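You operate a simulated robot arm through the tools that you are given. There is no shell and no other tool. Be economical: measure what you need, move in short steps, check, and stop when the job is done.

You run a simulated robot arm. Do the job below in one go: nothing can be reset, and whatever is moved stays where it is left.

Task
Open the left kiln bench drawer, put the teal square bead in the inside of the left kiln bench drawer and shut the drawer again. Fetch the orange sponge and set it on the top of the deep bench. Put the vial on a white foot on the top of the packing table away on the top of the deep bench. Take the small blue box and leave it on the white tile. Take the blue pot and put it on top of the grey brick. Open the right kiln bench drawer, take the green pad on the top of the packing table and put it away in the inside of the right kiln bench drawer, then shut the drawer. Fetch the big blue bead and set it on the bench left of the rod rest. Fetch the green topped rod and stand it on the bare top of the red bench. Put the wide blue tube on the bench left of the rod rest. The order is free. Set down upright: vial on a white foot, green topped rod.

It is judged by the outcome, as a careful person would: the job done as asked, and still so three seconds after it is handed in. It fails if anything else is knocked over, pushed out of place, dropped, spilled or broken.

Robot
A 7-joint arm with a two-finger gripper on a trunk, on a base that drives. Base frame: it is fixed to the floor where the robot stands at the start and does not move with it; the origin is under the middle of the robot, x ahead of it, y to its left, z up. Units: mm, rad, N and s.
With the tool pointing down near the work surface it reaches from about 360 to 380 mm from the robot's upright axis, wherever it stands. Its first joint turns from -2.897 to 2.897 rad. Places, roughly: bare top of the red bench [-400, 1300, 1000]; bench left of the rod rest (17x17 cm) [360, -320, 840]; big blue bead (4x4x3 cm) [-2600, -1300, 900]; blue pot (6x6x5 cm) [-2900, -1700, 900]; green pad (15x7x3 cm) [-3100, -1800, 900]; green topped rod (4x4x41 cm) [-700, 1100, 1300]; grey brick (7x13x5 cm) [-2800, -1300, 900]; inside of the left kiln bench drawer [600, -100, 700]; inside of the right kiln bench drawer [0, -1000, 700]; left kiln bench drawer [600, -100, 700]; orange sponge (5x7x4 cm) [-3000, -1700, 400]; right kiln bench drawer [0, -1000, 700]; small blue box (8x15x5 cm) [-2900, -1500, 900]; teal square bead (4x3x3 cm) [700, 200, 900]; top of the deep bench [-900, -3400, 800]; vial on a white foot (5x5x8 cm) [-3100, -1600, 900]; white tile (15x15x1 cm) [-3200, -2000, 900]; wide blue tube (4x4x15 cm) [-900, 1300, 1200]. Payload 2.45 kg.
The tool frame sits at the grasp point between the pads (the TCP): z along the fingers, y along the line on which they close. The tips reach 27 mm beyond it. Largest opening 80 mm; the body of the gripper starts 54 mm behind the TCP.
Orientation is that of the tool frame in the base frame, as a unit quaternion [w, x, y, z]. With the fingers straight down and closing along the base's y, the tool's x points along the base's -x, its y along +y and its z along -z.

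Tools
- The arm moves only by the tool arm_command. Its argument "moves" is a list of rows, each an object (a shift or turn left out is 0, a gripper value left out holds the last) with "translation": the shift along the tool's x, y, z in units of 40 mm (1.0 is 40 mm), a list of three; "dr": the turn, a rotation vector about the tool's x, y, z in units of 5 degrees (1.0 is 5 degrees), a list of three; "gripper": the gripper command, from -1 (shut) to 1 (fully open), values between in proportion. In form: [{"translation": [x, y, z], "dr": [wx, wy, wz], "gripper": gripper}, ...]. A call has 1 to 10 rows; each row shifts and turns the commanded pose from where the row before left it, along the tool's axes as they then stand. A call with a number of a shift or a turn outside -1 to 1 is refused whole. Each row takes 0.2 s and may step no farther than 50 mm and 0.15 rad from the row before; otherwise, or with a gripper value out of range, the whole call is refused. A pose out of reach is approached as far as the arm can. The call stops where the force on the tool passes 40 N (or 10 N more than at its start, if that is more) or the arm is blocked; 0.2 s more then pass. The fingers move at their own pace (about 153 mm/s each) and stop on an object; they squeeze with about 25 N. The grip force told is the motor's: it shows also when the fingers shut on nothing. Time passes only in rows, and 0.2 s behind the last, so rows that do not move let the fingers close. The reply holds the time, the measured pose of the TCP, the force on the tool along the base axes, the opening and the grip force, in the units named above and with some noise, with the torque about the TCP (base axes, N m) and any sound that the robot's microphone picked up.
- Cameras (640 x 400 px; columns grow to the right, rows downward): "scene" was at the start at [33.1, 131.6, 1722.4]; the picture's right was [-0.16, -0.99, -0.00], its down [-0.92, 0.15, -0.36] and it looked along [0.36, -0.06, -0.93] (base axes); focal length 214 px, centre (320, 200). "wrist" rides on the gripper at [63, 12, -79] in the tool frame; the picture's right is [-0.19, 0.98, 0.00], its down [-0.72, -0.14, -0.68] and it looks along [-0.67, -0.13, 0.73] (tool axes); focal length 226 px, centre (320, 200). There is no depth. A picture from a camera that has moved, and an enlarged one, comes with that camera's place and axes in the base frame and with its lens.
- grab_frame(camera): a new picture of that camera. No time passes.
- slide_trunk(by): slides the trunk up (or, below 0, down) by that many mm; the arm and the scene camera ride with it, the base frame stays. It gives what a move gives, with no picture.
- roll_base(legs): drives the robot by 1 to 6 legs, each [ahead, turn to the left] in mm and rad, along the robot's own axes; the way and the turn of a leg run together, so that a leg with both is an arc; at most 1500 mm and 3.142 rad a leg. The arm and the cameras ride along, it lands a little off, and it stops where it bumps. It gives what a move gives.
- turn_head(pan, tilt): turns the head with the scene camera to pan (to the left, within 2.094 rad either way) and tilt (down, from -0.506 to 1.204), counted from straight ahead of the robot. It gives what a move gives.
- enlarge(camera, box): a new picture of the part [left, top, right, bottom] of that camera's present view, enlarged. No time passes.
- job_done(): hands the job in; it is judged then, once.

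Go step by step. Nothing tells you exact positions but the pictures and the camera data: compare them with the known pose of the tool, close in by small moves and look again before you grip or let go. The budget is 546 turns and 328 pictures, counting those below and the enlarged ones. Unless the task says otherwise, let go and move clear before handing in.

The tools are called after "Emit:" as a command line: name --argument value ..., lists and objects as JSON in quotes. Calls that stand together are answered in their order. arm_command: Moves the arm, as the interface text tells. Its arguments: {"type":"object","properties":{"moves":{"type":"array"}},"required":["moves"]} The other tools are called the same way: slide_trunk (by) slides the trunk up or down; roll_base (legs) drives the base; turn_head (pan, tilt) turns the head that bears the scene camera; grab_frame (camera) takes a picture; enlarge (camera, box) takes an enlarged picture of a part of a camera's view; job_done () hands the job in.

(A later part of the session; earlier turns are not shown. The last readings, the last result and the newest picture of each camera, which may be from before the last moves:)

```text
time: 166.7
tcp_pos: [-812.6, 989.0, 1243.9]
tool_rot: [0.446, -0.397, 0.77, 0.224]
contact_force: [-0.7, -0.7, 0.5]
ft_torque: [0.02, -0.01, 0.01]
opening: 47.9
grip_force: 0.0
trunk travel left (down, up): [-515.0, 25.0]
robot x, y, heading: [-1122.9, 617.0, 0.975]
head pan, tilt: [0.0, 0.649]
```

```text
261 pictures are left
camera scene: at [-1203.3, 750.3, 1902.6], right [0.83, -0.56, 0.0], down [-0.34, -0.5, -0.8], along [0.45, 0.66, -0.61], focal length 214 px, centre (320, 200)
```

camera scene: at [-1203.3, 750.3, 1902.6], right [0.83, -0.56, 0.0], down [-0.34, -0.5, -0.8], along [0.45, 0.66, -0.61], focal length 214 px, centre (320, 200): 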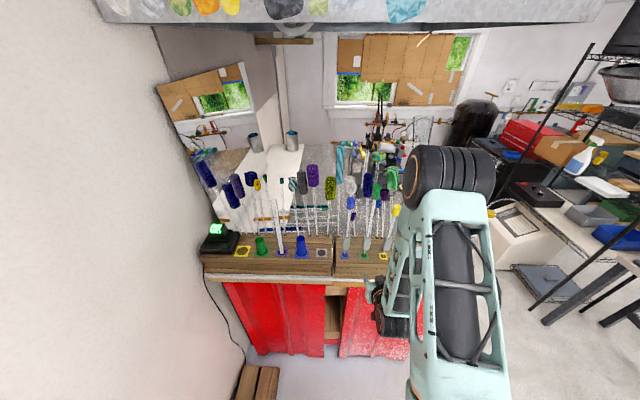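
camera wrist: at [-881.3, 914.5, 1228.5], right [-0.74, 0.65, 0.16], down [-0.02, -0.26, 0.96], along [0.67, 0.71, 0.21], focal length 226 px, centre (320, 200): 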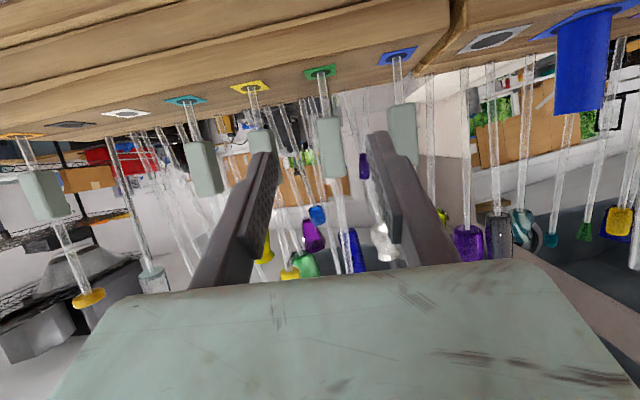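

The green-socket rod's collar is nearly between the fingers, at about (-717,1120,1226). I close in most of the way.

Emit:
arm_command --moves '[{"translation": [-0.41, 0, 0.8], "gripper": 0.5}, {"translation": [-0.41, 0, 0.8]}, {"translation": [-0.41, 0, 0.8]}]'

Emit:
grab_frame --camera "wrist"

```text
time: 167.5
tcp_pos: [-750.3, 1077.7, 1237.7]
tool_rot: [0.444, -0.398, 0.77, 0.225]
contact_force: [0.5, 0.6, -0.3]
ft_torque: [-0.03, 0.01, -0.01]
opening: 60.1
grip_force: 0.1
trunk travel left (down, up): [-515.0, 25.0]
robot x, y, heading: [-1123.0, 616.8, 0.974]
head pan, tilt: [0.0, 0.649]
```

```text
260 pictures are left
camera wrist: at [-819.0, 1003.0, 1221.8], right [-0.74, 0.65, 0.16], down [-0.02, -0.26, 0.96], along [0.67, 0.71, 0.21], focal length 226 px, centre (320, 200)
```

wrist: 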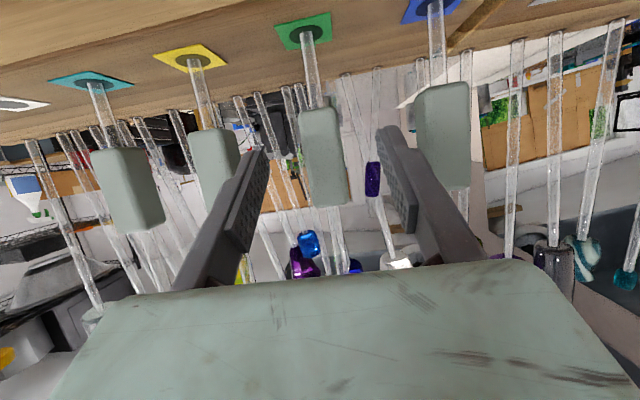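

Emit:
arm_command --moves '[{"translation": [-0.31, -0.05, 0.5]}, {"translation": [-0.31, -0.05, 0.5]}, {"translation": [0, 0, 0.4]}]'

Emit:
grab_frame --camera "wrist"

```text
time: 168.3
tcp_pos: [-710.9, 1124.9, 1230.8]
tool_rot: [0.444, -0.399, 0.77, 0.225]
contact_force: [0.3, 0.2, 0.2]
ft_torque: [0.0, -0.01, 0.0]
opening: 60.1
grip_force: 0.0
trunk travel left (down, up): [-515.0, 25.0]
robot x, y, heading: [-1124.4, 613.0, 0.972]
head pan, tilt: [0.0, 0.649]
```

```text
259 pictures are left
camera wrist: at [-779.4, 1049.6, 1215.1], right [-0.74, 0.65, 0.16], down [-0.02, -0.26, 0.96], along [0.67, 0.71, 0.21], focal length 226 px, centre (320, 200)
```

wrist: 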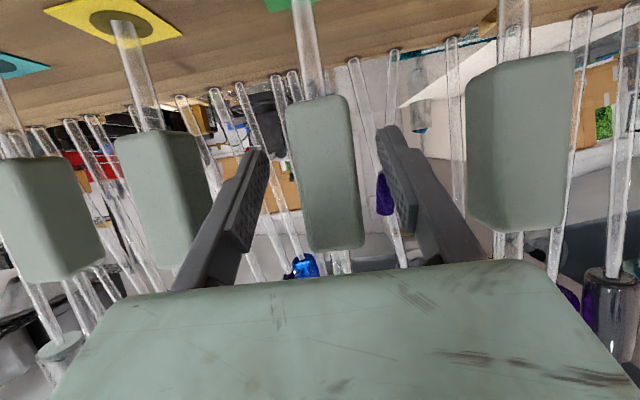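

Emit:
arm_command --moves '[{"translation": [0, 0.05, 0.2]}, {"gripper": -1}, {"gripper": -1}, {"gripper": -1}]'

Emit:
grab_frame --camera "wrist"

```text
time: 169.3
tcp_pos: [-709.1, 1130.9, 1226.9]
tool_rot: [0.444, -0.399, 0.77, 0.225]
contact_force: [-0.2, 0.8, 0.2]
ft_torque: [0.04, 0.0, 0.02]
opening: 27.8
grip_force: 24.8
trunk travel left (down, up): [-515.0, 25.0]
robot x, y, heading: [-1124.5, 614.9, 0.972]
head pan, tilt: [0.0, 0.649]
```

```text
258 pictures are left
camera wrist: at [-777.6, 1055.4, 1211.5], right [-0.74, 0.65, 0.16], down [-0.02, -0.26, 0.96], along [0.67, 0.71, 0.21], focal length 226 px, centre (320, 200)
```

wrist: 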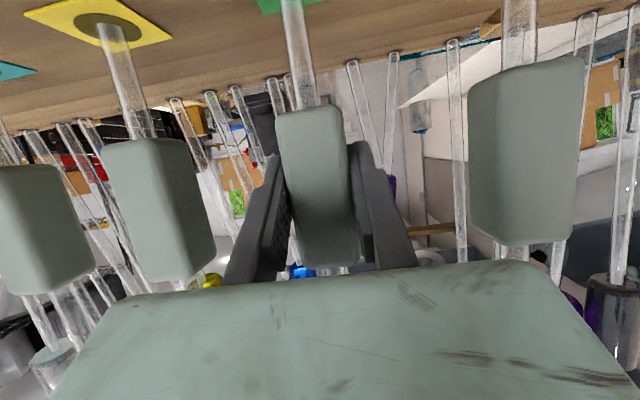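

Collar gripped. Lift straight up out of the socket.

Emit:
arm_command --moves '[{"translation": [-0.43, 0, -0.25]}, {"translation": [-0.43, 0, -0.25]}, {"translation": [-0.43, 0, -0.25]}, {"translation": [-0.43, 0, -0.25]}]'

Emit:
grab_frame --camera "wrist"

Emit:
grab_frame --camera "scene"

```text
time: 170.3
tcp_pos: [-710.6, 1130.1, 1306.4]
tool_rot: [0.444, -0.398, 0.771, 0.225]
contact_force: [0.2, -0.5, -1.5]
ft_torque: [-0.02, -0.01, -0.01]
opening: 27.6
grip_force: 25.2
trunk travel left (down, up): [-515.0, 25.0]
robot x, y, heading: [-1124.3, 617.0, 0.977]
head pan, tilt: [0.0, 0.649]
```

```text
257 pictures are left
camera wrist: at [-777.7, 1055.7, 1291.0], right [-0.74, 0.65, 0.16], down [-0.02, -0.26, 0.96], along [0.67, 0.71, 0.21], focal length 226 px, centre (320, 200)
```

wrist: 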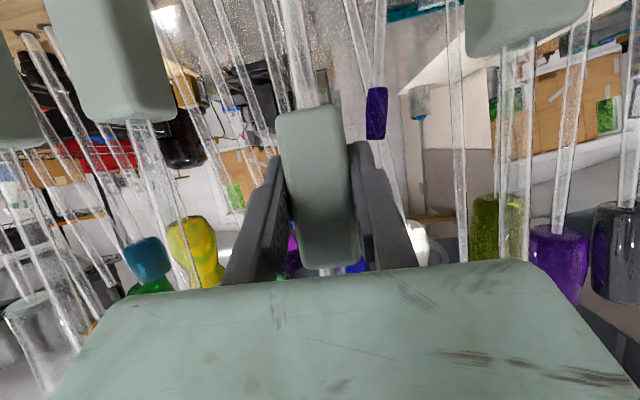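

```text
256 pictures are left
camera scene: at [-1204.0, 749.7, 1902.7], right [0.83, -0.56, 0.0], down [-0.34, -0.5, -0.8], along [0.45, 0.66, -0.6], focal length 214 px, centre (320, 200)
```

scene: 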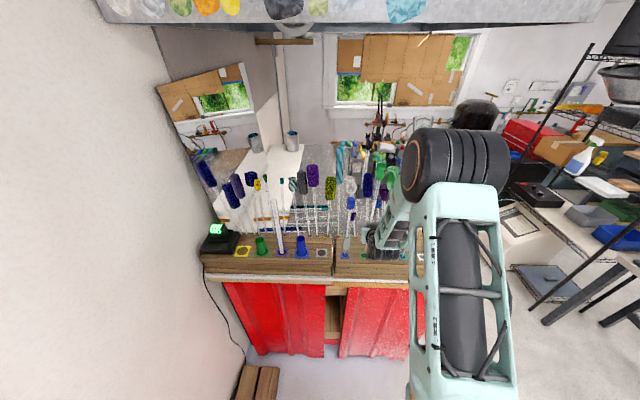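

Emit:
enlarge --camera "scene" --box '[320, 140, 440, 280]'

```text
2.86 times, centred on (380, 210) of scene
camera zoom: at [-1204.0, 749.7, 1902.7], right [0.83, -0.56, 0.0], down [-0.34, -0.5, -0.8], along [0.45, 0.66, -0.6], focal length 613 px, centre (149, 171)
```

zoom: 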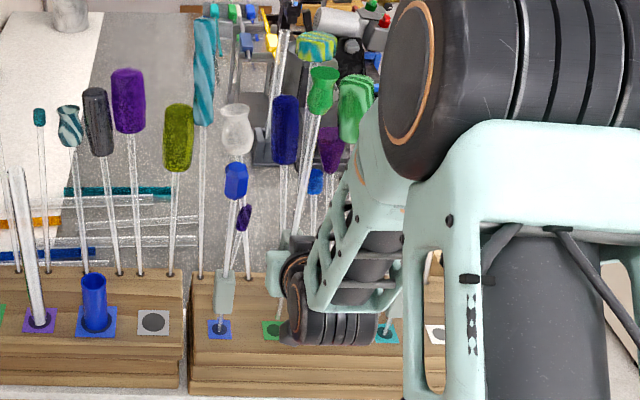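

The right rod is lifted. I'll lift more until its lower end is well clear.

Emit:
arm_command --moves '[{"translation": [-0.43, 0, -0.25]}, {"translation": [-0.43, 0, -0.25]}, {"translation": [-0.43, 0, -0.25]}]'

Emit:
enlarge --camera "scene" --box '[320, 140, 440, 280]'

Emit:
grab_frame --camera "wrist"

```text
time: 171.1
tcp_pos: [-710.2, 1130.5, 1367.1]
tool_rot: [0.444, -0.399, 0.77, 0.224]
contact_force: [0.7, -0.4, -1.0]
ft_torque: [-0.03, -0.01, 0.0]
opening: 27.5
grip_force: 25.4
trunk travel left (down, up): [-515.0, 25.0]
robot x, y, heading: [-1123.8, 615.5, 0.97]
head pan, tilt: [0.0, 0.649]
```

```text
2.86 times, centred on (380, 210) of scene
camera zoom: at [-1204.4, 749.2, 1902.7], right [0.83, -0.56, 0.0], down [-0.34, -0.5, -0.8], along [0.45, 0.66, -0.6], focal length 613 px, centre (149, 171)
```

zoom: 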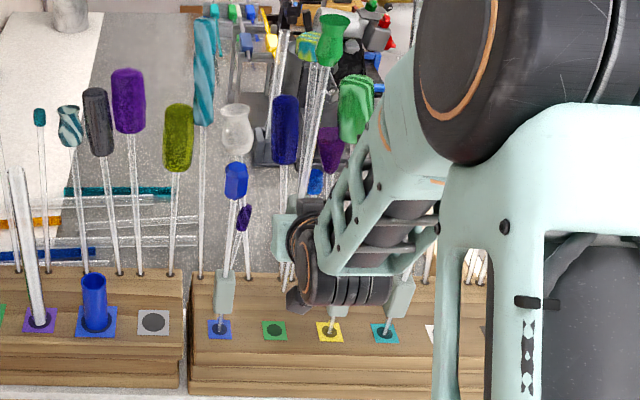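

```text
253 pictures are left
camera wrist: at [-778.4, 1055.3, 1352.1], right [-0.74, 0.65, 0.16], down [-0.02, -0.26, 0.96], along [0.67, 0.71, 0.21], focal length 226 px, centre (320, 200)
```

wrist: 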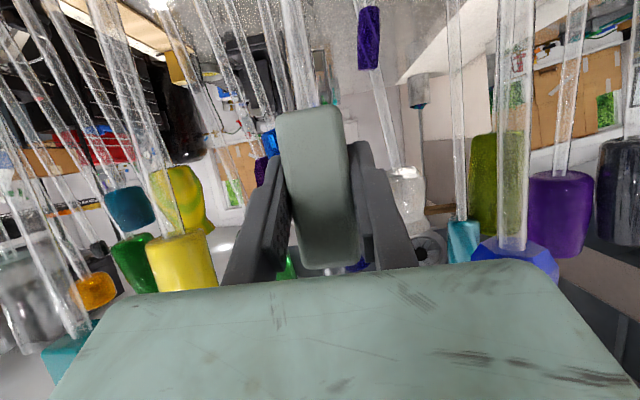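

The socket is empty; the rod hangs free, its lower end ~117 mm below the grip. Retract from the row.

Emit:
arm_command --moves '[{"translation": [0.25, 0, -0.432]}, {"translation": [0.25, 0, -0.432]}, {"translation": [0.5, 0, -0.864]}, {"translation": [0.5, 0, -0.864]}, {"translation": [0.5, 0, -0.864]}]'

Emit:
grab_frame --camera "scene"

Emit:
enlarge --camera "scene" --box '[300, 140, 480, 320]'

```text
time: 172.3
tcp_pos: [-802.4, 1003.1, 1369.8]
tool_rot: [0.443, -0.4, 0.77, 0.226]
contact_force: [-0.9, 0.2, -1.2]
ft_torque: [-0.01, -0.02, 0.01]
opening: 27.3
grip_force: 25.4
out of reach, approached as far as the arm can: row 5
trunk travel left (down, up): [-515.0, 25.0]
robot x, y, heading: [-1123.0, 614.6, 0.97]
head pan, tilt: [0.0, 0.649]
```

```text
252 pictures are left
camera scene: at [-1204.4, 749.0, 1902.7], right [0.83, -0.56, 0.0], down [-0.34, -0.5, -0.8], along [0.45, 0.66, -0.6], focal length 214 px, centre (320, 200)
```

scene: 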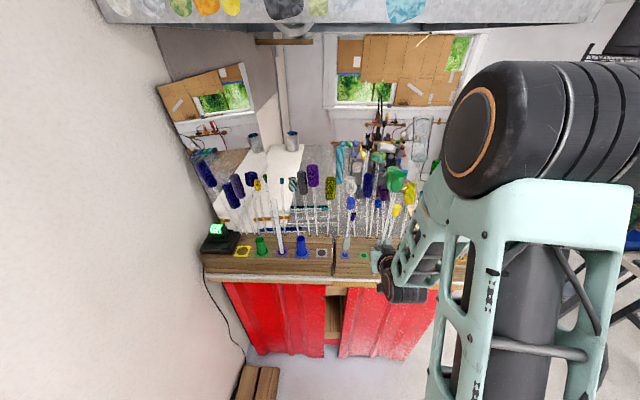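

```text
2.22 times, centred on (390, 230) of scene
camera zoom: at [-1204.4, 749.0, 1902.7], right [0.83, -0.56, 0.0], down [-0.34, -0.5, -0.8], along [0.45, 0.66, -0.6], focal length 477 px, centre (164, 133)
```

zoom: 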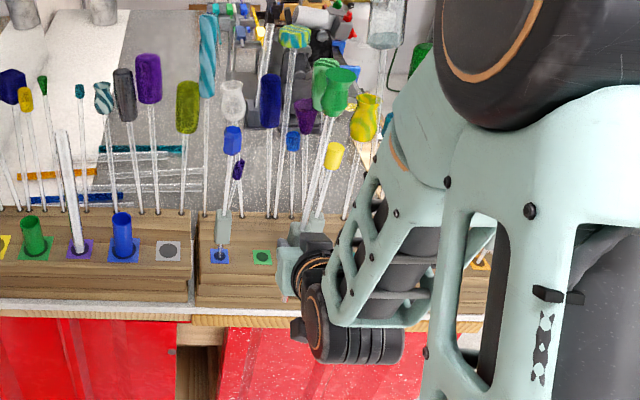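

Rod is free of the row. I'll back away and drive around to the bench's right end, in stages.

Emit:
roll_base --legs '[[-200, 0], [0, -1.0], [1085, 0]]'

Emit:
turn_head --pan 0.6 --tilt 0.5

Emit:
grab_frame --camera "scene"

```text
time: 173.7
tcp_pos: [-867.6, 904.0, 1367.1]
tool_rot: [0.444, -0.397, 0.772, 0.224]
contact_force: [0.2, 1.0, -1.8]
ft_torque: [-0.01, 0.02, 0.05]
opening: 27.3
grip_force: 25.0
trunk travel left (down, up): [-515.0, 25.0]
robot x, y, heading: [-1193.2, 512.4, 0.973]
head pan, tilt: [0.0, 0.649]
stopped in leg 1: the robot was blocked; the commanded pose is now the measured one
```

```text
time: 174.7
tcp_pos: [-870.9, 901.9, 1368.5]
tool_rot: [0.443, -0.399, 0.771, 0.225]
contact_force: [0.8, -0.7, -2.2]
ft_torque: [0.01, -0.03, 0.03]
opening: 27.5
grip_force: 25.3
trunk travel left (down, up): [-515.0, 25.0]
robot x, y, heading: [-1188.5, 516.7, 0.973]
head pan, tilt: [0.6, 0.499]
```

```text
250 pictures are left
camera scene: at [-1321.1, 668.2, 1916.0], right [1.0, 0.0, 0.0], down [0.0, -0.48, -0.88], along [0.0, 0.88, -0.48], focal length 214 px, centre (320, 200)
```

scene: 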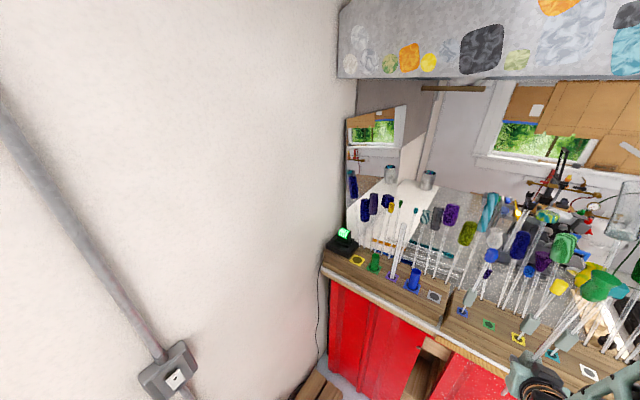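

Blocked from behind. Let me look what's back there before turning.

Emit:
turn_head --pan 2.09 --tilt 1.0

Emit:
grab_frame --camera "scene"

```text
time: 176.3
tcp_pos: [-870.0, 902.7, 1368.2]
tool_rot: [0.444, -0.398, 0.77, 0.225]
contact_force: [0.0, 0.5, -1.7]
ft_torque: [0.03, 0.02, -0.01]
opening: 27.4
grip_force: 25.6
trunk travel left (down, up): [-515.0, 25.0]
robot x, y, heading: [-1192.1, 512.3, 0.973]
head pan, tilt: [2.089, 1.0]
```

```text
249 pictures are left
camera scene: at [-1390.6, 582.2, 1875.0], right [0.08, 1.0, 0.0], down [0.84, -0.07, -0.54], along [-0.54, 0.04, -0.84], focal length 214 px, centre (320, 200)
```

scene: 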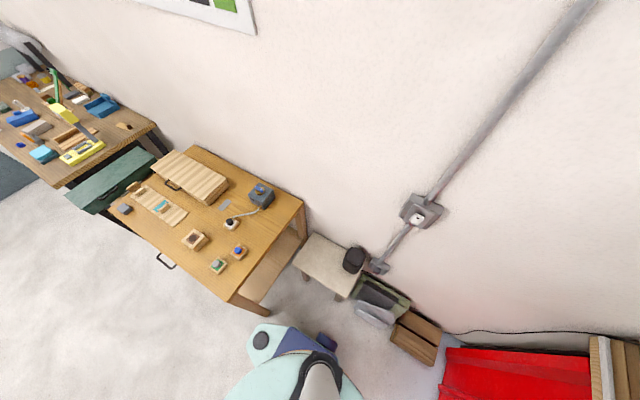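

The rear lobe met the wood table's leg. I'll go forward a bit first, then turn and drive.

Emit:
roll_base --legs '[[140, 0], [0, -1.2]]'

Emit:
roll_base --legs '[[985, 0], [0, 0.95]]'

Emit:
turn_head --pan 0.6 --tilt 0.6

Emit:
grab_frame --camera "scene"

Emit:
grab_frame --camera "wrist"

```text
time: 179.5
tcp_pos: [-617.3, 736.7, 1367.4]
tool_rot: [0.492, -0.123, 0.859, 0.067]
contact_force: [0.3, -0.4, -1.1]
ft_torque: [-0.04, 0.03, 0.05]
opening: 27.5
grip_force: 25.3
trunk travel left (down, up): [-515.0, 25.0]
robot x, y, heading: [-1110.9, 632.8, 0.312]
head pan, tilt: [2.089, 1.0]
stopped in leg 2: the robot was blocked; the commanded pose is now the measured one
```

```text
time: 182.7
tcp_pos: [-163.3, 883.2, 1367.7]
tool_rot: [0.491, -0.125, 0.86, 0.067]
contact_force: [0.2, -0.6, -1.4]
ft_torque: [-0.01, 0.03, -0.02]
opening: 27.3
grip_force: 24.6
trunk travel left (down, up): [-515.0, 25.0]
robot x, y, heading: [-656.6, 775.6, 0.329]
head pan, tilt: [2.089, 1.0]
stopped in leg 1: the robot was blocked; the commanded pose is now the measured one
```

```text
time: 184.3
tcp_pos: [-165.1, 882.3, 1370.3]
tool_rot: [0.493, -0.125, 0.859, 0.067]
contact_force: [-0.1, 0.9, -0.6]
ft_torque: [-0.03, 0.01, 0.03]
opening: 27.4
grip_force: 25.0
trunk travel left (down, up): [-515.0, 25.0]
robot x, y, heading: [-656.1, 779.2, 0.333]
head pan, tilt: [0.6, 0.6]
```

```text
248 pictures are left
camera scene: at [-670.5, 972.9, 1906.9], right [0.8, -0.6, 0.0], down [-0.34, -0.45, -0.82], along [0.49, 0.66, -0.57], focal length 214 px, centre (320, 200)
```

scene: 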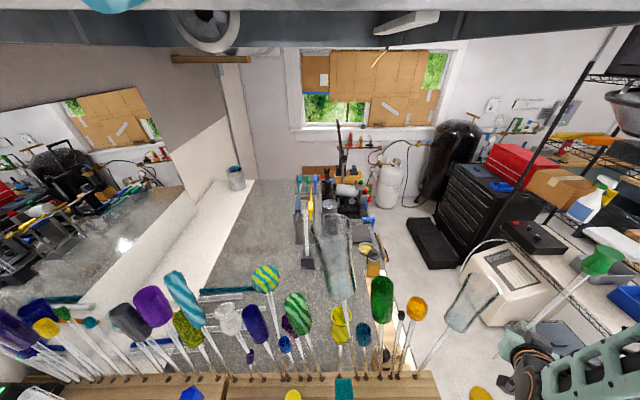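

```text
247 pictures are left
camera wrist: at [-264.5, 865.7, 1354.0], right [-0.18, 0.97, 0.16], down [-0.18, -0.19, 0.97], along [0.97, 0.15, 0.21], focal length 226 px, centre (320, 200)
```

wrist: 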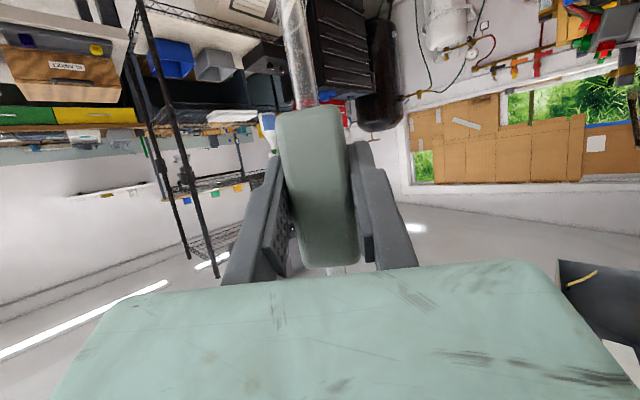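

I shouldn't have chained those: the turn was blocked and the drive took me up against the red bench. Let me check the strip for anything disturbed.

Emit:
turn_head --pan 0.6 --tilt 1.2

Emit:
grab_frame --camera "scene"

Emit:
turn_head --pan 1.3 --tilt 0.9

Emit:
grab_frame --camera "scene"

```text
time: 185.3
tcp_pos: [-164.5, 881.7, 1369.3]
tool_rot: [0.492, -0.125, 0.859, 0.067]
contact_force: [-0.3, -0.6, -1.3]
ft_torque: [0.02, 0.02, 0.01]
opening: 27.3
grip_force: 25.1
trunk travel left (down, up): [-515.0, 25.0]
robot x, y, heading: [-655.3, 778.2, 0.33]
head pan, tilt: [0.6, 1.201]
```

```text
246 pictures are left
camera scene: at [-689.5, 946.9, 1862.4], right [0.8, -0.6, 0.0], down [-0.56, -0.75, -0.36], along [0.22, 0.29, -0.93], focal length 214 px, centre (320, 200)
```

scene: 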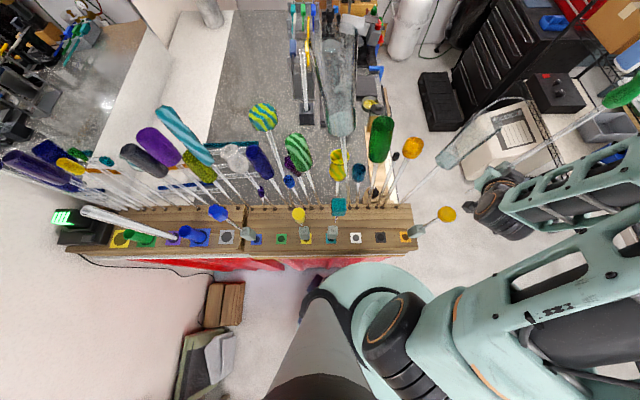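

```text
time: 186.4
tcp_pos: [-165.3, 882.5, 1368.7]
tool_rot: [0.493, -0.125, 0.859, 0.067]
contact_force: [0.1, -0.5, -1.6]
ft_torque: [-0.02, 0.02, -0.02]
opening: 27.3
grip_force: 25.1
trunk travel left (down, up): [-515.0, 25.0]
robot x, y, heading: [-654.0, 773.7, 0.33]
head pan, tilt: [1.3, 0.901]
```

```text
245 pictures are left
camera scene: at [-727.4, 977.5, 1882.1], right [1.0, 0.06, 0.0], down [0.04, -0.78, -0.62], along [-0.04, 0.62, -0.78], focal length 214 px, centre (320, 200)
```

scene: 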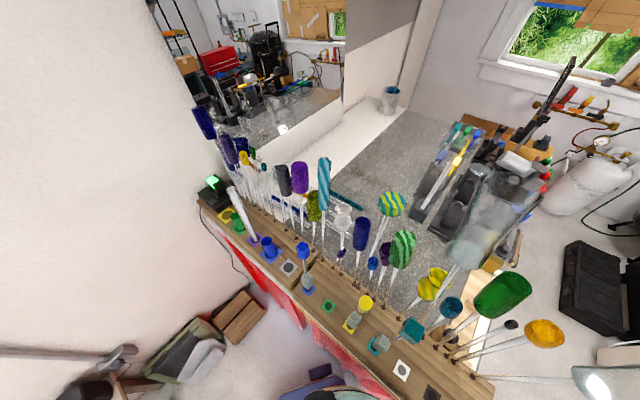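

All rods still stand. I'll reverse out the way I came, then turn right and go around.

Emit:
roll_base --legs '[[-160, 0], [0, -0.79]]'

```text
time: 189.9
tcp_pos: [-385.7, 447.0, 1369.7]
tool_rot: [0.48, 0.216, 0.841, -0.127]
contact_force: [0.2, -0.3, -1.3]
ft_torque: [-0.01, 0.01, -0.02]
opening: 27.4
grip_force: 25.0
trunk travel left (down, up): [-515.0, 25.0]
robot x, y, heading: [-808.9, 721.8, -0.468]
head pan, tilt: [1.3, 0.901]
```

Emit:
roll_base --legs '[[720, 0]]'

```text
time: 193.9
tcp_pos: [260.2, 120.7, 1368.6]
tool_rot: [0.479, 0.218, 0.841, -0.127]
contact_force: [0.9, 0.2, -1.7]
ft_torque: [0.01, 0.03, 0.01]
opening: 27.7
grip_force: 24.9
trunk travel left (down, up): [-515.0, 25.0]
robot x, y, heading: [-164.8, 398.9, -0.466]
head pan, tilt: [1.3, 0.901]
```

Emit:
roll_base --legs '[[0, 1.2]]'

Emit:
turn_head --pan 0.0 --tilt 0.5

Emit:
grab_frame --camera "scene"

```text
time: 197.3
tcp_pos: [247.6, 693.4, 1367.9]
tool_rot: [0.466, -0.297, 0.817, 0.166]
contact_force: [0.4, 0.6, -1.9]
ft_torque: [0.0, 0.01, 0.04]
opening: 27.3
grip_force: 24.3
trunk travel left (down, up): [-515.0, 25.0]
robot x, y, heading: [-160.0, 398.5, 0.737]
head pan, tilt: [1.3, 0.901]
```

```text
time: 198.8
tcp_pos: [248.0, 693.5, 1368.3]
tool_rot: [0.467, -0.296, 0.817, 0.166]
contact_force: [-0.2, 0.1, -1.3]
ft_torque: [-0.01, -0.03, 0.01]
opening: 27.6
grip_force: 24.5
trunk travel left (down, up): [-515.0, 25.0]
robot x, y, heading: [-165.1, 396.7, 0.737]
head pan, tilt: [0.0, 0.499]
```

```text
244 pictures are left
camera scene: at [-206.5, 551.1, 1916.0], right [0.67, -0.74, 0.0], down [-0.35, -0.32, -0.88], along [0.65, 0.59, -0.48], focal length 214 px, centre (320, 200)
```

scene: 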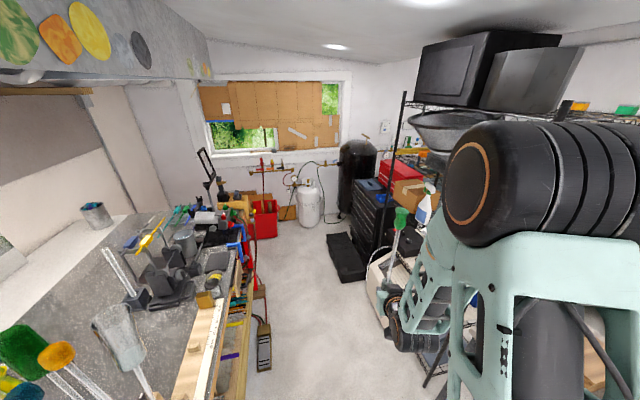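

Emit:
roll_base --legs '[[0, 0.02], [555, 0]]'

Emit:
grab_frame --camera "scene"

```text
time: 202.3
tcp_pos: [645.3, 1083.0, 1369.1]
tool_rot: [0.464, -0.305, 0.814, 0.17]
contact_force: [0.8, -0.1, -1.4]
ft_torque: [0.02, 0.05, 0.02]
opening: 27.3
grip_force: 25.6
trunk travel left (down, up): [-515.0, 25.0]
robot x, y, heading: [241.0, 780.7, 0.753]
head pan, tilt: [0.0, 0.499]
```

```text
243 pictures are left
camera scene: at [194.6, 931.1, 1916.0], right [0.69, -0.73, 0.0], down [-0.35, -0.33, -0.88], along [0.64, 0.6, -0.48], focal length 214 px, centre (320, 200)
```

scene: 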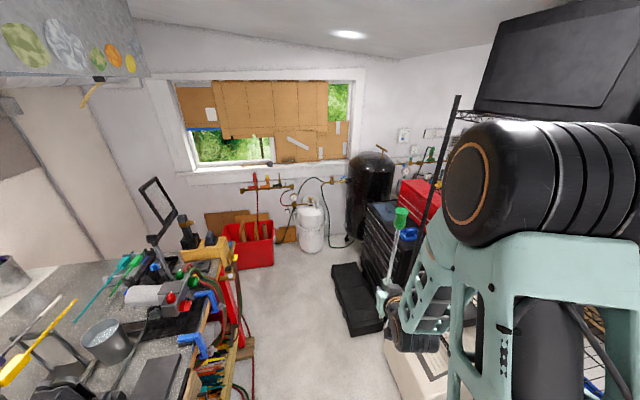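

Emit:
roll_base --legs '[[0, 1.78]]'

Emit:
turn_head --pan -0.15 --tilt 0.75

Emit:
grab_frame --camera "scene"

Emit:
grab_frame --camera "wrist"

```text
time: 207.2
tcp_pos: [-138.9, 1113.3, 1369.2]
tool_rot: [-0.161, 0.823, -0.276, -0.469]
contact_force: [-0.1, 0.4, -0.6]
ft_torque: [0.01, -0.05, -0.01]
opening: 27.4
grip_force: 25.0
trunk travel left (down, up): [-515.0, 25.0]
robot x, y, heading: [242.2, 780.0, 2.533]
head pan, tilt: [0.0, 0.499]
```

```text
time: 207.9
tcp_pos: [-139.1, 1113.4, 1368.6]
tool_rot: [-0.161, 0.824, -0.276, -0.469]
contact_force: [0.4, -0.1, -0.8]
ft_torque: [-0.04, 0.02, 0.01]
opening: 27.4
grip_force: 24.8
trunk travel left (down, up): [-515.0, 25.0]
robot x, y, heading: [240.3, 778.1, 2.532]
head pan, tilt: [-0.15, 0.75]
```

```text
242 pictures are left
camera scene: at [113.6, 710.8, 1894.1], right [0.69, 0.73, 0.0], down [0.49, -0.47, -0.73], along [-0.53, 0.5, -0.68], focal length 214 px, centre (320, 200)
```

scene: 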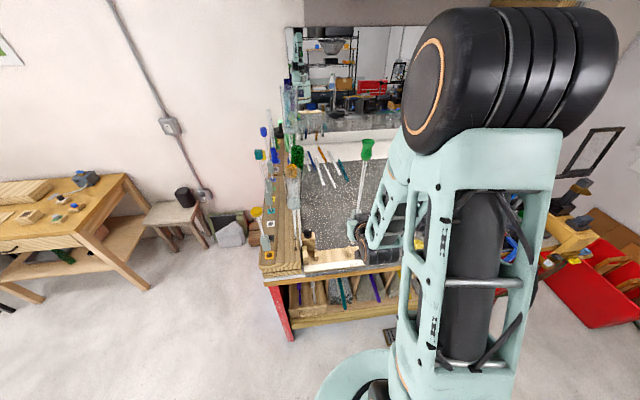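

```text
241 pictures are left
camera wrist: at [-65.3, 1042.5, 1354.0], right [-0.67, -0.72, 0.16], down [0.26, -0.03, 0.97], along [-0.69, 0.69, 0.2], focal length 226 px, centre (320, 200)
```

wrist: 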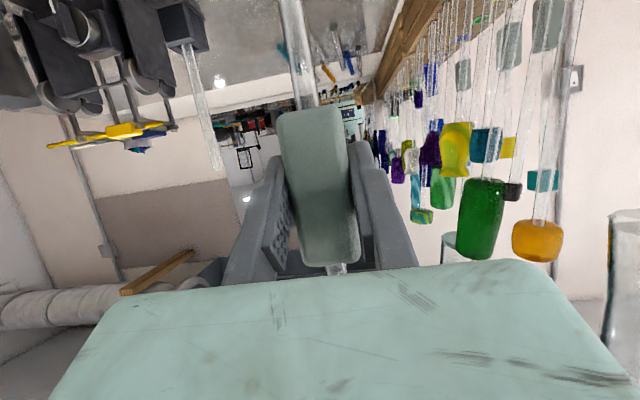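

Emit:
enlarge --camera "scene" --box '[260, 120, 440, 290]'

```text
2.35 times, centred on (350, 205) of scene
camera zoom: at [113.6, 710.8, 1894.1], right [0.69, 0.73, 0.0], down [0.49, -0.47, -0.73], along [-0.53, 0.5, -0.68], focal length 505 px, centre (249, 188)
```

zoom: 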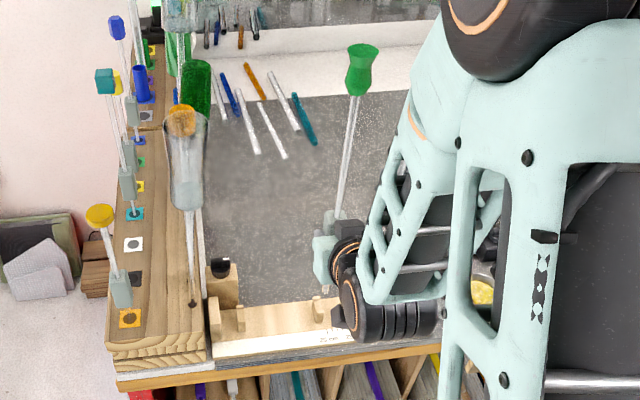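

Bench top is near z=1050; bare target about (-340,1240). I'll roll forward 130 mm and lower the trunk.

Emit:
roll_base --legs '[[130, 0]]'

Emit:
slide_trunk --by -120

Emit:
grab_frame --camera "wrist"

Emit:
grab_frame --camera "scene"

```text
time: 209.2
tcp_pos: [-247.5, 1188.2, 1369.2]
tool_rot: [-0.162, 0.823, -0.277, -0.469]
contact_force: [-0.2, 0.7, -1.3]
ft_torque: [-0.06, -0.01, 0.02]
opening: 27.2
grip_force: 25.1
trunk travel left (down, up): [-515.0, 25.0]
robot x, y, heading: [133.9, 854.6, 2.534]
head pan, tilt: [-0.15, 0.75]
```

```text
time: 210.7
tcp_pos: [-245.8, 1187.4, 1249.1]
tool_rot: [-0.161, 0.823, -0.277, -0.468]
contact_force: [-0.9, -0.3, -1.1]
ft_torque: [0.01, 0.0, 0.0]
opening: 27.3
grip_force: 25.3
trunk travel left (down, up): [-395.0, 145.0]
robot x, y, heading: [136.3, 856.3, 2.537]
head pan, tilt: [-0.15, 0.75]
```

```text
239 pictures are left
camera wrist: at [-172.6, 1116.8, 1234.1], right [-0.67, -0.72, 0.16], down [0.26, -0.03, 0.97], along [-0.69, 0.69, 0.2], focal length 226 px, centre (320, 200)
```

wrist: 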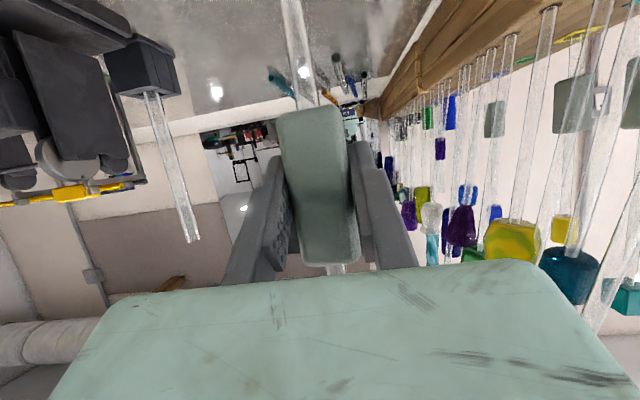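

```text
238 pictures are left
camera scene: at [6.8, 785.2, 1774.2], right [0.69, 0.73, 0.0], down [0.5, -0.47, -0.73], along [-0.53, 0.5, -0.68], focal length 214 px, centre (320, 200)
```

scene: 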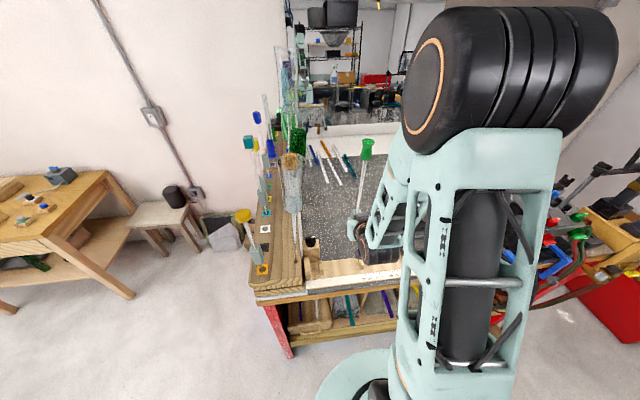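

Emit:
arm_command --moves '[{"translation": [-0.45, 0, 0.777]}, {"translation": [-0.45, 0, 0.777]}, {"translation": [-0.45, 0, 0.777]}, {"translation": [0.43, 0, 0.25]}, {"translation": [0.43, 0, 0.25]}, {"translation": [0.43, 0, 0.25]}]'

Emit:
grab_frame --camera "wrist"

Emit:
enlarge --camera "scene" --box '[240, 120, 440, 290]'

```text
time: 212.1
tcp_pos: [-331.8, 1253.3, 1188.2]
tool_rot: [-0.161, 0.824, -0.276, -0.468]
contact_force: [0.1, 0.5, -1.4]
ft_torque: [-0.03, -0.01, -0.01]
opening: 27.6
grip_force: 25.3
trunk travel left (down, up): [-395.0, 145.0]
robot x, y, heading: [132.7, 853.2, 2.537]
head pan, tilt: [-0.15, 0.75]
```

```text
237 pictures are left
camera wrist: at [-258.4, 1183.1, 1173.0], right [-0.67, -0.72, 0.16], down [0.26, -0.03, 0.97], along [-0.69, 0.69, 0.2], focal length 226 px, centre (320, 200)
```

wrist: 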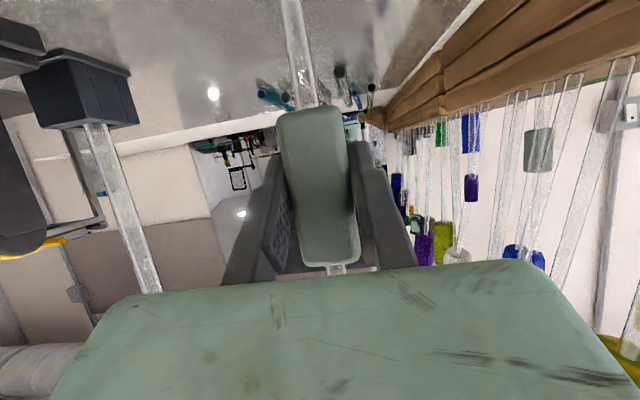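

```text
2.35 times, centred on (340, 205) of scene
camera zoom: at [6.2, 785.7, 1774.0], right [0.69, 0.73, 0.0], down [0.5, -0.47, -0.73], along [-0.53, 0.5, -0.68], focal length 505 px, centre (273, 188)
```

zoom: 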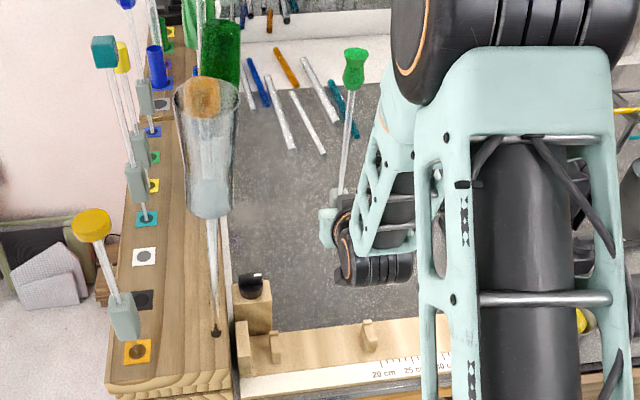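

Emit:
arm_command --moves '[{"translation": [0.108, 0, 0.063]}, {"translation": [0.108, 0, 0.063]}]'

Emit:
arm_command --moves '[{"translation": [0.054, 0, 0.031]}, {"translation": [0.054, 0, 0.031]}]'

Emit:
arm_command --moves '[{"translation": [0.054, 0, 0.031]}, {"translation": [0.054, 0, 0.031]}]'

```text
time: 212.7
tcp_pos: [-331.0, 1254.0, 1178.4]
tool_rot: [-0.162, 0.823, -0.277, -0.469]
contact_force: [0.4, -0.2, -0.7]
ft_torque: [0.03, -0.01, -0.01]
opening: 27.2
grip_force: 24.6
trunk travel left (down, up): [-395.0, 145.0]
robot x, y, heading: [135.7, 851.8, 2.539]
head pan, tilt: [-0.15, 0.75]
```

```text
time: 213.3
tcp_pos: [-332.0, 1253.8, 1173.4]
tool_rot: [-0.161, 0.824, -0.276, -0.469]
contact_force: [-0.2, -0.1, -1.0]
ft_torque: [0.01, 0.01, 0.01]
opening: 27.3
grip_force: 24.9
trunk travel left (down, up): [-395.0, 145.0]
robot x, y, heading: [132.0, 851.8, 2.535]
head pan, tilt: [-0.15, 0.75]
```

```text
time: 213.9
tcp_pos: [-330.9, 1252.5, 1169.1]
tool_rot: [-0.16, 0.824, -0.276, -0.469]
contact_force: [0.0, -0.1, -1.2]
ft_torque: [0.01, -0.02, 0.02]
opening: 27.5
grip_force: 25.1
trunk travel left (down, up): [-395.0, 145.0]
robot x, y, heading: [132.5, 855.8, 2.537]
head pan, tilt: [-0.15, 0.75]
```

Emit:
arm_command --moves '[{"translation": [0.054, 0, 0.031]}, {"translation": [0.054, 0, 0.031]}, {"translation": [0.054, 0, 0.031]}, {"translation": [0.054, 0, 0.031]}]'

Emit:
arm_command --moves '[{"translation": [0.054, 0, 0.031]}, {"translation": [0.054, 0, 0.031]}, {"translation": [0.054, 0, 0.031]}, {"translation": [0.054, 0, 0.031]}]'

Emit:
grab_frame --camera "wrist"

```text
time: 214.9
tcp_pos: [-329.5, 1253.5, 1161.4]
tool_rot: [-0.162, 0.822, -0.276, -0.471]
contact_force: [2.7, -3.1, 27.7]
ft_torque: [-0.29, -0.31, 0.02]
opening: 27.3
grip_force: 24.7
trunk travel left (down, up): [-395.0, 145.0]
robot x, y, heading: [131.5, 852.7, 2.535]
head pan, tilt: [-0.15, 0.75]
```

```text
time: 215.3
tcp_pos: [-331.7, 1253.4, 1161.6]
tool_rot: [-0.164, 0.82, -0.275, -0.475]
contact_force: [3.9, -3.2, 16.2]
ft_torque: [-0.41, -0.44, -0.02]
opening: 27.7
grip_force: 24.6
trunk travel left (down, up): [-395.0, 145.0]
robot x, y, heading: [132.1, 854.1, 2.532]
head pan, tilt: [-0.15, 0.75]
stopped in row 1: the force on the tool passed its limit at 42 N (the readings are from after the stop); the commanded pose is now the measured one
```

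```text
235 pictures are left
camera wrist: at [-258.7, 1183.2, 1145.3], right [-0.67, -0.72, 0.16], down [0.27, -0.04, 0.96], along [-0.69, 0.69, 0.22], focal length 226 px, centre (320, 200)
```

wrist: 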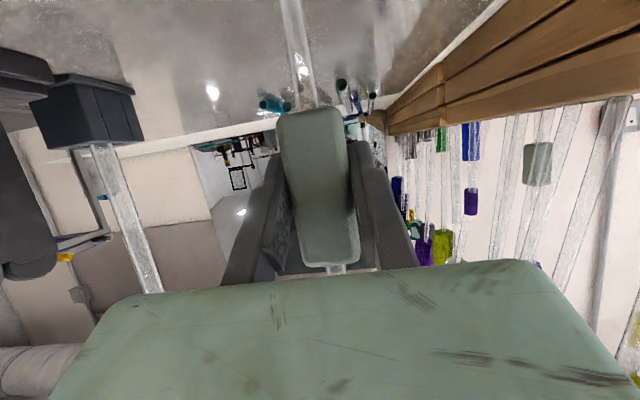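

Contact. Relieve the load slightly before releasing.

Emit:
arm_command --moves '[{"translation": [-0.03, 0, -0.018]}, {"translation": [0, 0, 0]}]'

```text
time: 215.9
tcp_pos: [-330.7, 1254.8, 1161.4]
tool_rot: [-0.164, 0.82, -0.276, -0.473]
contact_force: [-2.0, 1.3, 8.7]
ft_torque: [0.16, 0.31, -0.02]
opening: 27.7
grip_force: 24.8
trunk travel left (down, up): [-395.0, 145.0]
robot x, y, heading: [132.6, 854.7, 2.536]
head pan, tilt: [-0.15, 0.75]
```

Emit:
arm_command --moves '[{"translation": [-0.012, 0, -0.007], "dr": [0, 0.09, 0]}, {"translation": [0, 0, 0]}]'

```text
time: 216.5
tcp_pos: [-330.9, 1252.7, 1163.0]
tool_rot: [-0.161, 0.823, -0.275, -0.471]
contact_force: [-2.5, 2.2, 5.5]
ft_torque: [0.25, 0.43, -0.03]
opening: 27.7
grip_force: 24.8
trunk travel left (down, up): [-395.0, 145.0]
robot x, y, heading: [133.0, 854.2, 2.533]
head pan, tilt: [-0.15, 0.75]
```

Emit:
arm_command --moves '[{"gripper": -0.1}, {"gripper": 0.3}, {"gripper": 0.3}]'

Emit:
grab_frame --camera "wrist"

Emit:
enlarge --camera "scene" --box '[240, 120, 440, 290]'

```text
time: 217.3
tcp_pos: [-331.2, 1254.6, 1162.8]
tool_rot: [-0.162, 0.823, -0.276, -0.469]
contact_force: [-0.4, 1.6, -0.4]
ft_torque: [-0.01, 0.0, 0.0]
opening: 51.8
grip_force: 0.0
trunk travel left (down, up): [-395.0, 145.0]
robot x, y, heading: [133.4, 853.7, 2.537]
head pan, tilt: [-0.15, 0.75]
```

```text
234 pictures are left
camera wrist: at [-258.6, 1183.3, 1146.6], right [-0.67, -0.72, 0.16], down [0.26, -0.03, 0.97], along [-0.69, 0.69, 0.21], focal length 226 px, centre (320, 200)
```

wrist: 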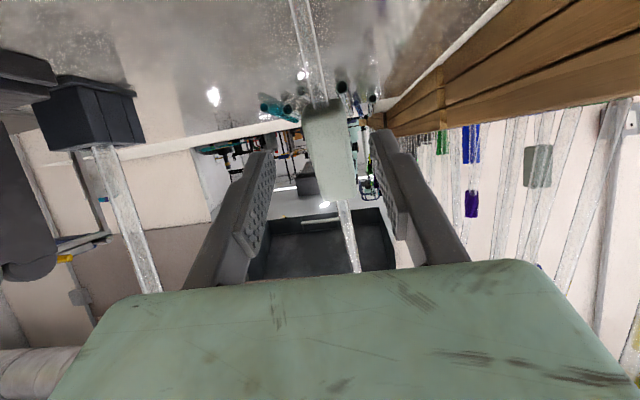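

```text
2.35 times, centred on (340, 205) of scene
camera zoom: at [6.7, 785.2, 1774.0], right [0.69, 0.73, 0.0], down [0.5, -0.47, -0.73], along [-0.53, 0.5, -0.68], focal length 505 px, centre (273, 188)
```

zoom: 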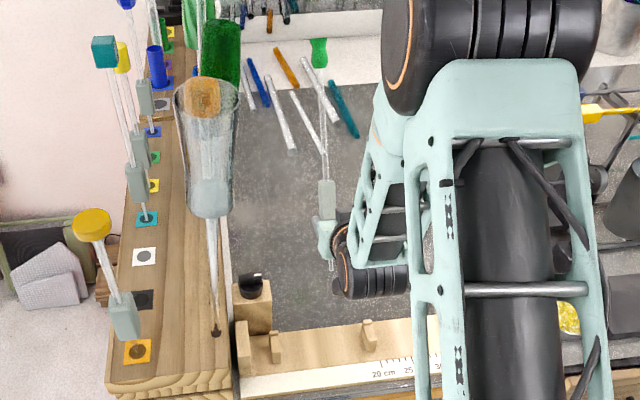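

The rod is tipping away after release. I can't catch it in time; let me see where it settles.

Emit:
arm_command --moves '[{"translation": [0, 0, 0]}]'

Emit:
enlarge --camera "scene" --box '[240, 120, 440, 290]'

Emit:
grab_frame --camera "wrist"

```text
time: 217.7
tcp_pos: [-332.1, 1253.8, 1161.5]
tool_rot: [-0.162, 0.823, -0.276, -0.47]
contact_force: [-0.5, 0.1, 0.8]
ft_torque: [0.01, 0.0, 0.02]
opening: 51.9
grip_force: 0.1
trunk travel left (down, up): [-395.0, 145.0]
robot x, y, heading: [129.5, 853.1, 2.534]
head pan, tilt: [-0.15, 0.75]
```

```text
2.35 times, centred on (340, 205) of scene
camera zoom: at [6.7, 785.3, 1774.0], right [0.69, 0.73, 0.0], down [0.5, -0.47, -0.73], along [-0.53, 0.5, -0.68], focal length 505 px, centre (273, 188)
```

zoom: 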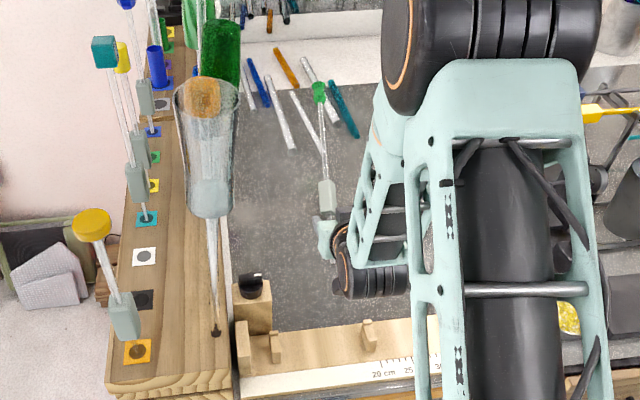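

```text
231 pictures are left
camera wrist: at [-258.7, 1183.4, 1146.7], right [-0.67, -0.72, 0.16], down [0.26, -0.03, 0.97], along [-0.69, 0.69, 0.21], focal length 226 px, centre (320, 200)
```

wrist: 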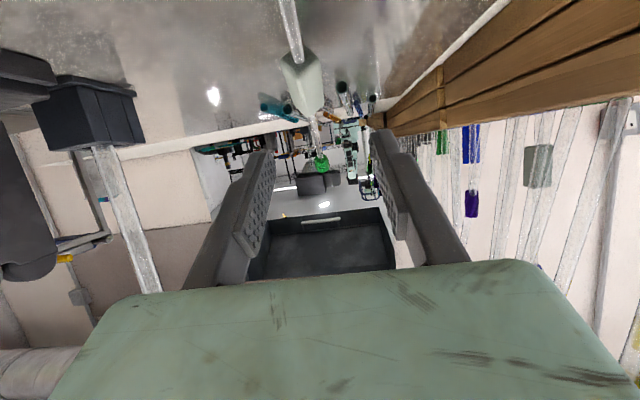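

The rod lies flat on the bare top, not touching the rows. I'll raise, level the tool downward, and look from above to pick it up again.

Emit:
slide_trunk --by 140

Emit:
arm_command --moves '[{"dr": [0, 1, 0]}, {"dr": [0, 1, 0]}, {"dr": [0, 1, 0]}, {"dr": [0, 1, 0]}, {"dr": [0, 1, 0]}, {"dr": [0, 1, 0]}, {"dr": [0, 1, 0]}, {"dr": [0, 1, 0]}, {"dr": [0, 1, 0]}, {"dr": [0, 1, 0]}]'

Emit:
arm_command --moves '[{"dr": [0, 1, 0]}, {"dr": [0, 1, 0]}]'

Emit:
grab_frame --camera "wrist"

Emit:
enlarge --camera "scene" --box '[240, 120, 440, 290]'

```text
time: 219.4
tcp_pos: [-331.6, 1254.3, 1302.0]
tool_rot: [-0.162, 0.823, -0.276, -0.469]
contact_force: [0.6, 0.3, -0.1]
ft_torque: [-0.03, -0.01, -0.02]
opening: 52.3
grip_force: 0.1
trunk travel left (down, up): [-535.0, 5.0]
robot x, y, heading: [132.5, 853.7, 2.531]
head pan, tilt: [-0.15, 0.75]
```

```text
time: 221.6
tcp_pos: [-332.5, 1254.4, 1301.8]
tool_rot: [-0.029, 0.944, -0.318, -0.078]
contact_force: [0.5, 0.1, 0.1]
ft_torque: [-0.03, 0.0, 0.04]
opening: 52.2
grip_force: 0.1
trunk travel left (down, up): [-535.0, 5.0]
robot x, y, heading: [134.8, 851.4, 2.531]
head pan, tilt: [-0.15, 0.75]
```

```text
time: 222.2
tcp_pos: [-331.6, 1254.4, 1301.9]
tool_rot: [-0.003, 0.948, -0.319, 0.005]
contact_force: [1.0, 0.4, -0.1]
ft_torque: [0.0, 0.0, 0.04]
opening: 52.2
grip_force: 0.1
trunk travel left (down, up): [-535.0, 5.0]
robot x, y, heading: [133.8, 854.9, 2.531]
head pan, tilt: [-0.15, 0.75]
```

```text
230 pictures are left
camera wrist: at [-289.3, 1205.6, 1380.9], right [-0.75, -0.66, -0.01], down [-0.49, 0.55, 0.68], along [-0.44, 0.51, -0.74], focal length 226 px, centre (320, 200)
```

wrist: 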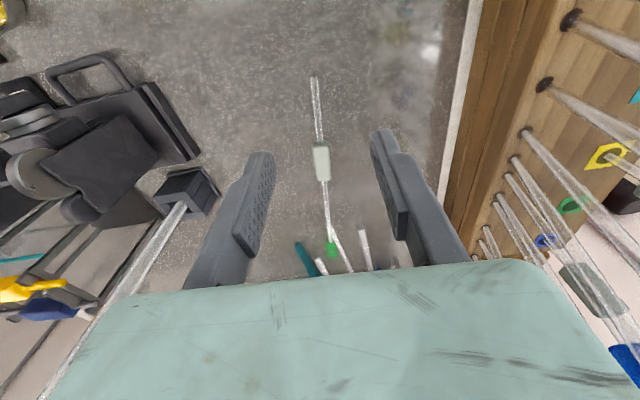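

```text
2.35 times, centred on (340, 205) of scene
camera zoom: at [6.5, 785.4, 1914.0], right [0.69, 0.73, 0.0], down [0.5, -0.47, -0.73], along [-0.53, 0.5, -0.68], focal length 505 px, centre (273, 188)
```

zoom: 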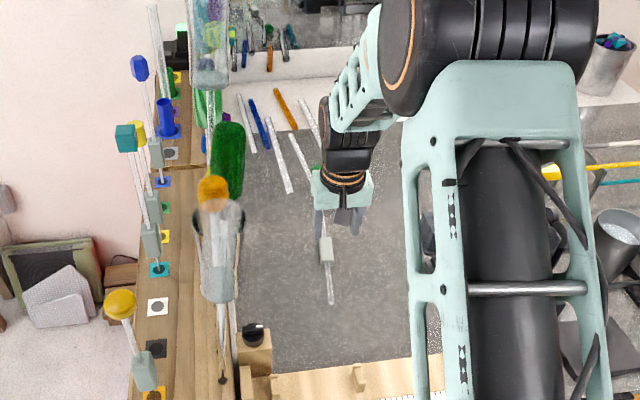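

The rod lies base towards me, collar at about (-424,1363), pointing az 137°. I'll roll 100 mm closer and align.

Emit:
roll_base --legs '[[100, 0]]'

Emit:
arm_command --moves '[{"dr": [0, 0, 1]}, {"dr": [0, 0, 0.15], "translation": [0, 0, 0.5]}]'

Emit:
grab_frame --camera "wrist"

```text
time: 223.3
tcp_pos: [-415.2, 1311.9, 1300.5]
tool_rot: [-0.002, 0.948, -0.319, 0.005]
contact_force: [-1.3, 0.5, 0.2]
ft_torque: [0.02, -0.01, -0.02]
opening: 51.9
grip_force: 0.1
trunk travel left (down, up): [-535.0, 5.0]
robot x, y, heading: [52.1, 909.4, 2.533]
head pan, tilt: [-0.15, 0.75]
```

```text
time: 223.9
tcp_pos: [-414.8, 1311.8, 1281.0]
tool_rot: [-0.003, 0.93, -0.366, 0.006]
contact_force: [0.0, 0.8, 0.3]
ft_torque: [-0.03, 0.0, -0.01]
opening: 52.2
grip_force: 0.0
trunk travel left (down, up): [-535.0, 5.0]
robot x, y, heading: [51.8, 906.9, 2.535]
head pan, tilt: [-0.15, 0.75]
```

```text
228 pictures are left
camera wrist: at [-377.1, 1259.5, 1359.9], right [-0.81, -0.59, -0.01], down [-0.44, 0.59, 0.68], along [-0.39, 0.55, -0.74], focal length 226 px, centre (320, 200)
```

wrist: 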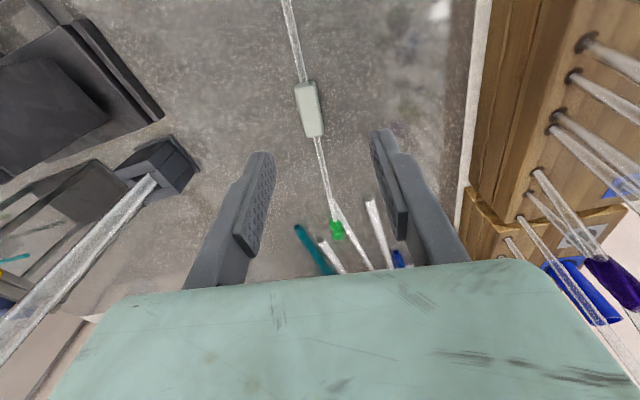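

Emit:
arm_command --moves '[{"translation": [-0.27, -0.18, 0.8]}, {"translation": [-0.27, -0.18, 0.8]}, {"translation": [-0.27, -0.18, 0.8]}, {"translation": [-0.27, -0.18, 0.8]}]'

Emit:
grab_frame --camera "wrist"

```text
time: 224.9
tcp_pos: [-425.5, 1361.7, 1152.4]
tool_rot: [-0.002, 0.93, -0.366, 0.005]
contact_force: [0.1, 0.0, 0.5]
ft_torque: [0.01, 0.06, 0.0]
opening: 52.1
grip_force: 0.0
trunk travel left (down, up): [-535.0, 5.0]
robot x, y, heading: [51.9, 910.5, 2.535]
head pan, tilt: [-0.15, 0.75]
```

```text
227 pictures are left
camera wrist: at [-387.5, 1309.5, 1232.2], right [-0.81, -0.59, -0.01], down [-0.44, 0.59, 0.68], along [-0.39, 0.55, -0.74], focal length 226 px, centre (320, 200)
```

wrist: 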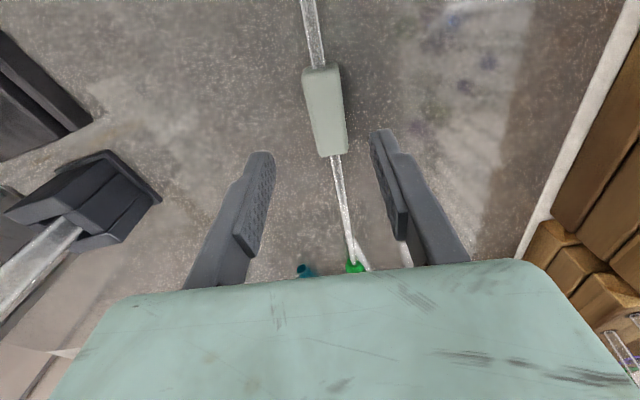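

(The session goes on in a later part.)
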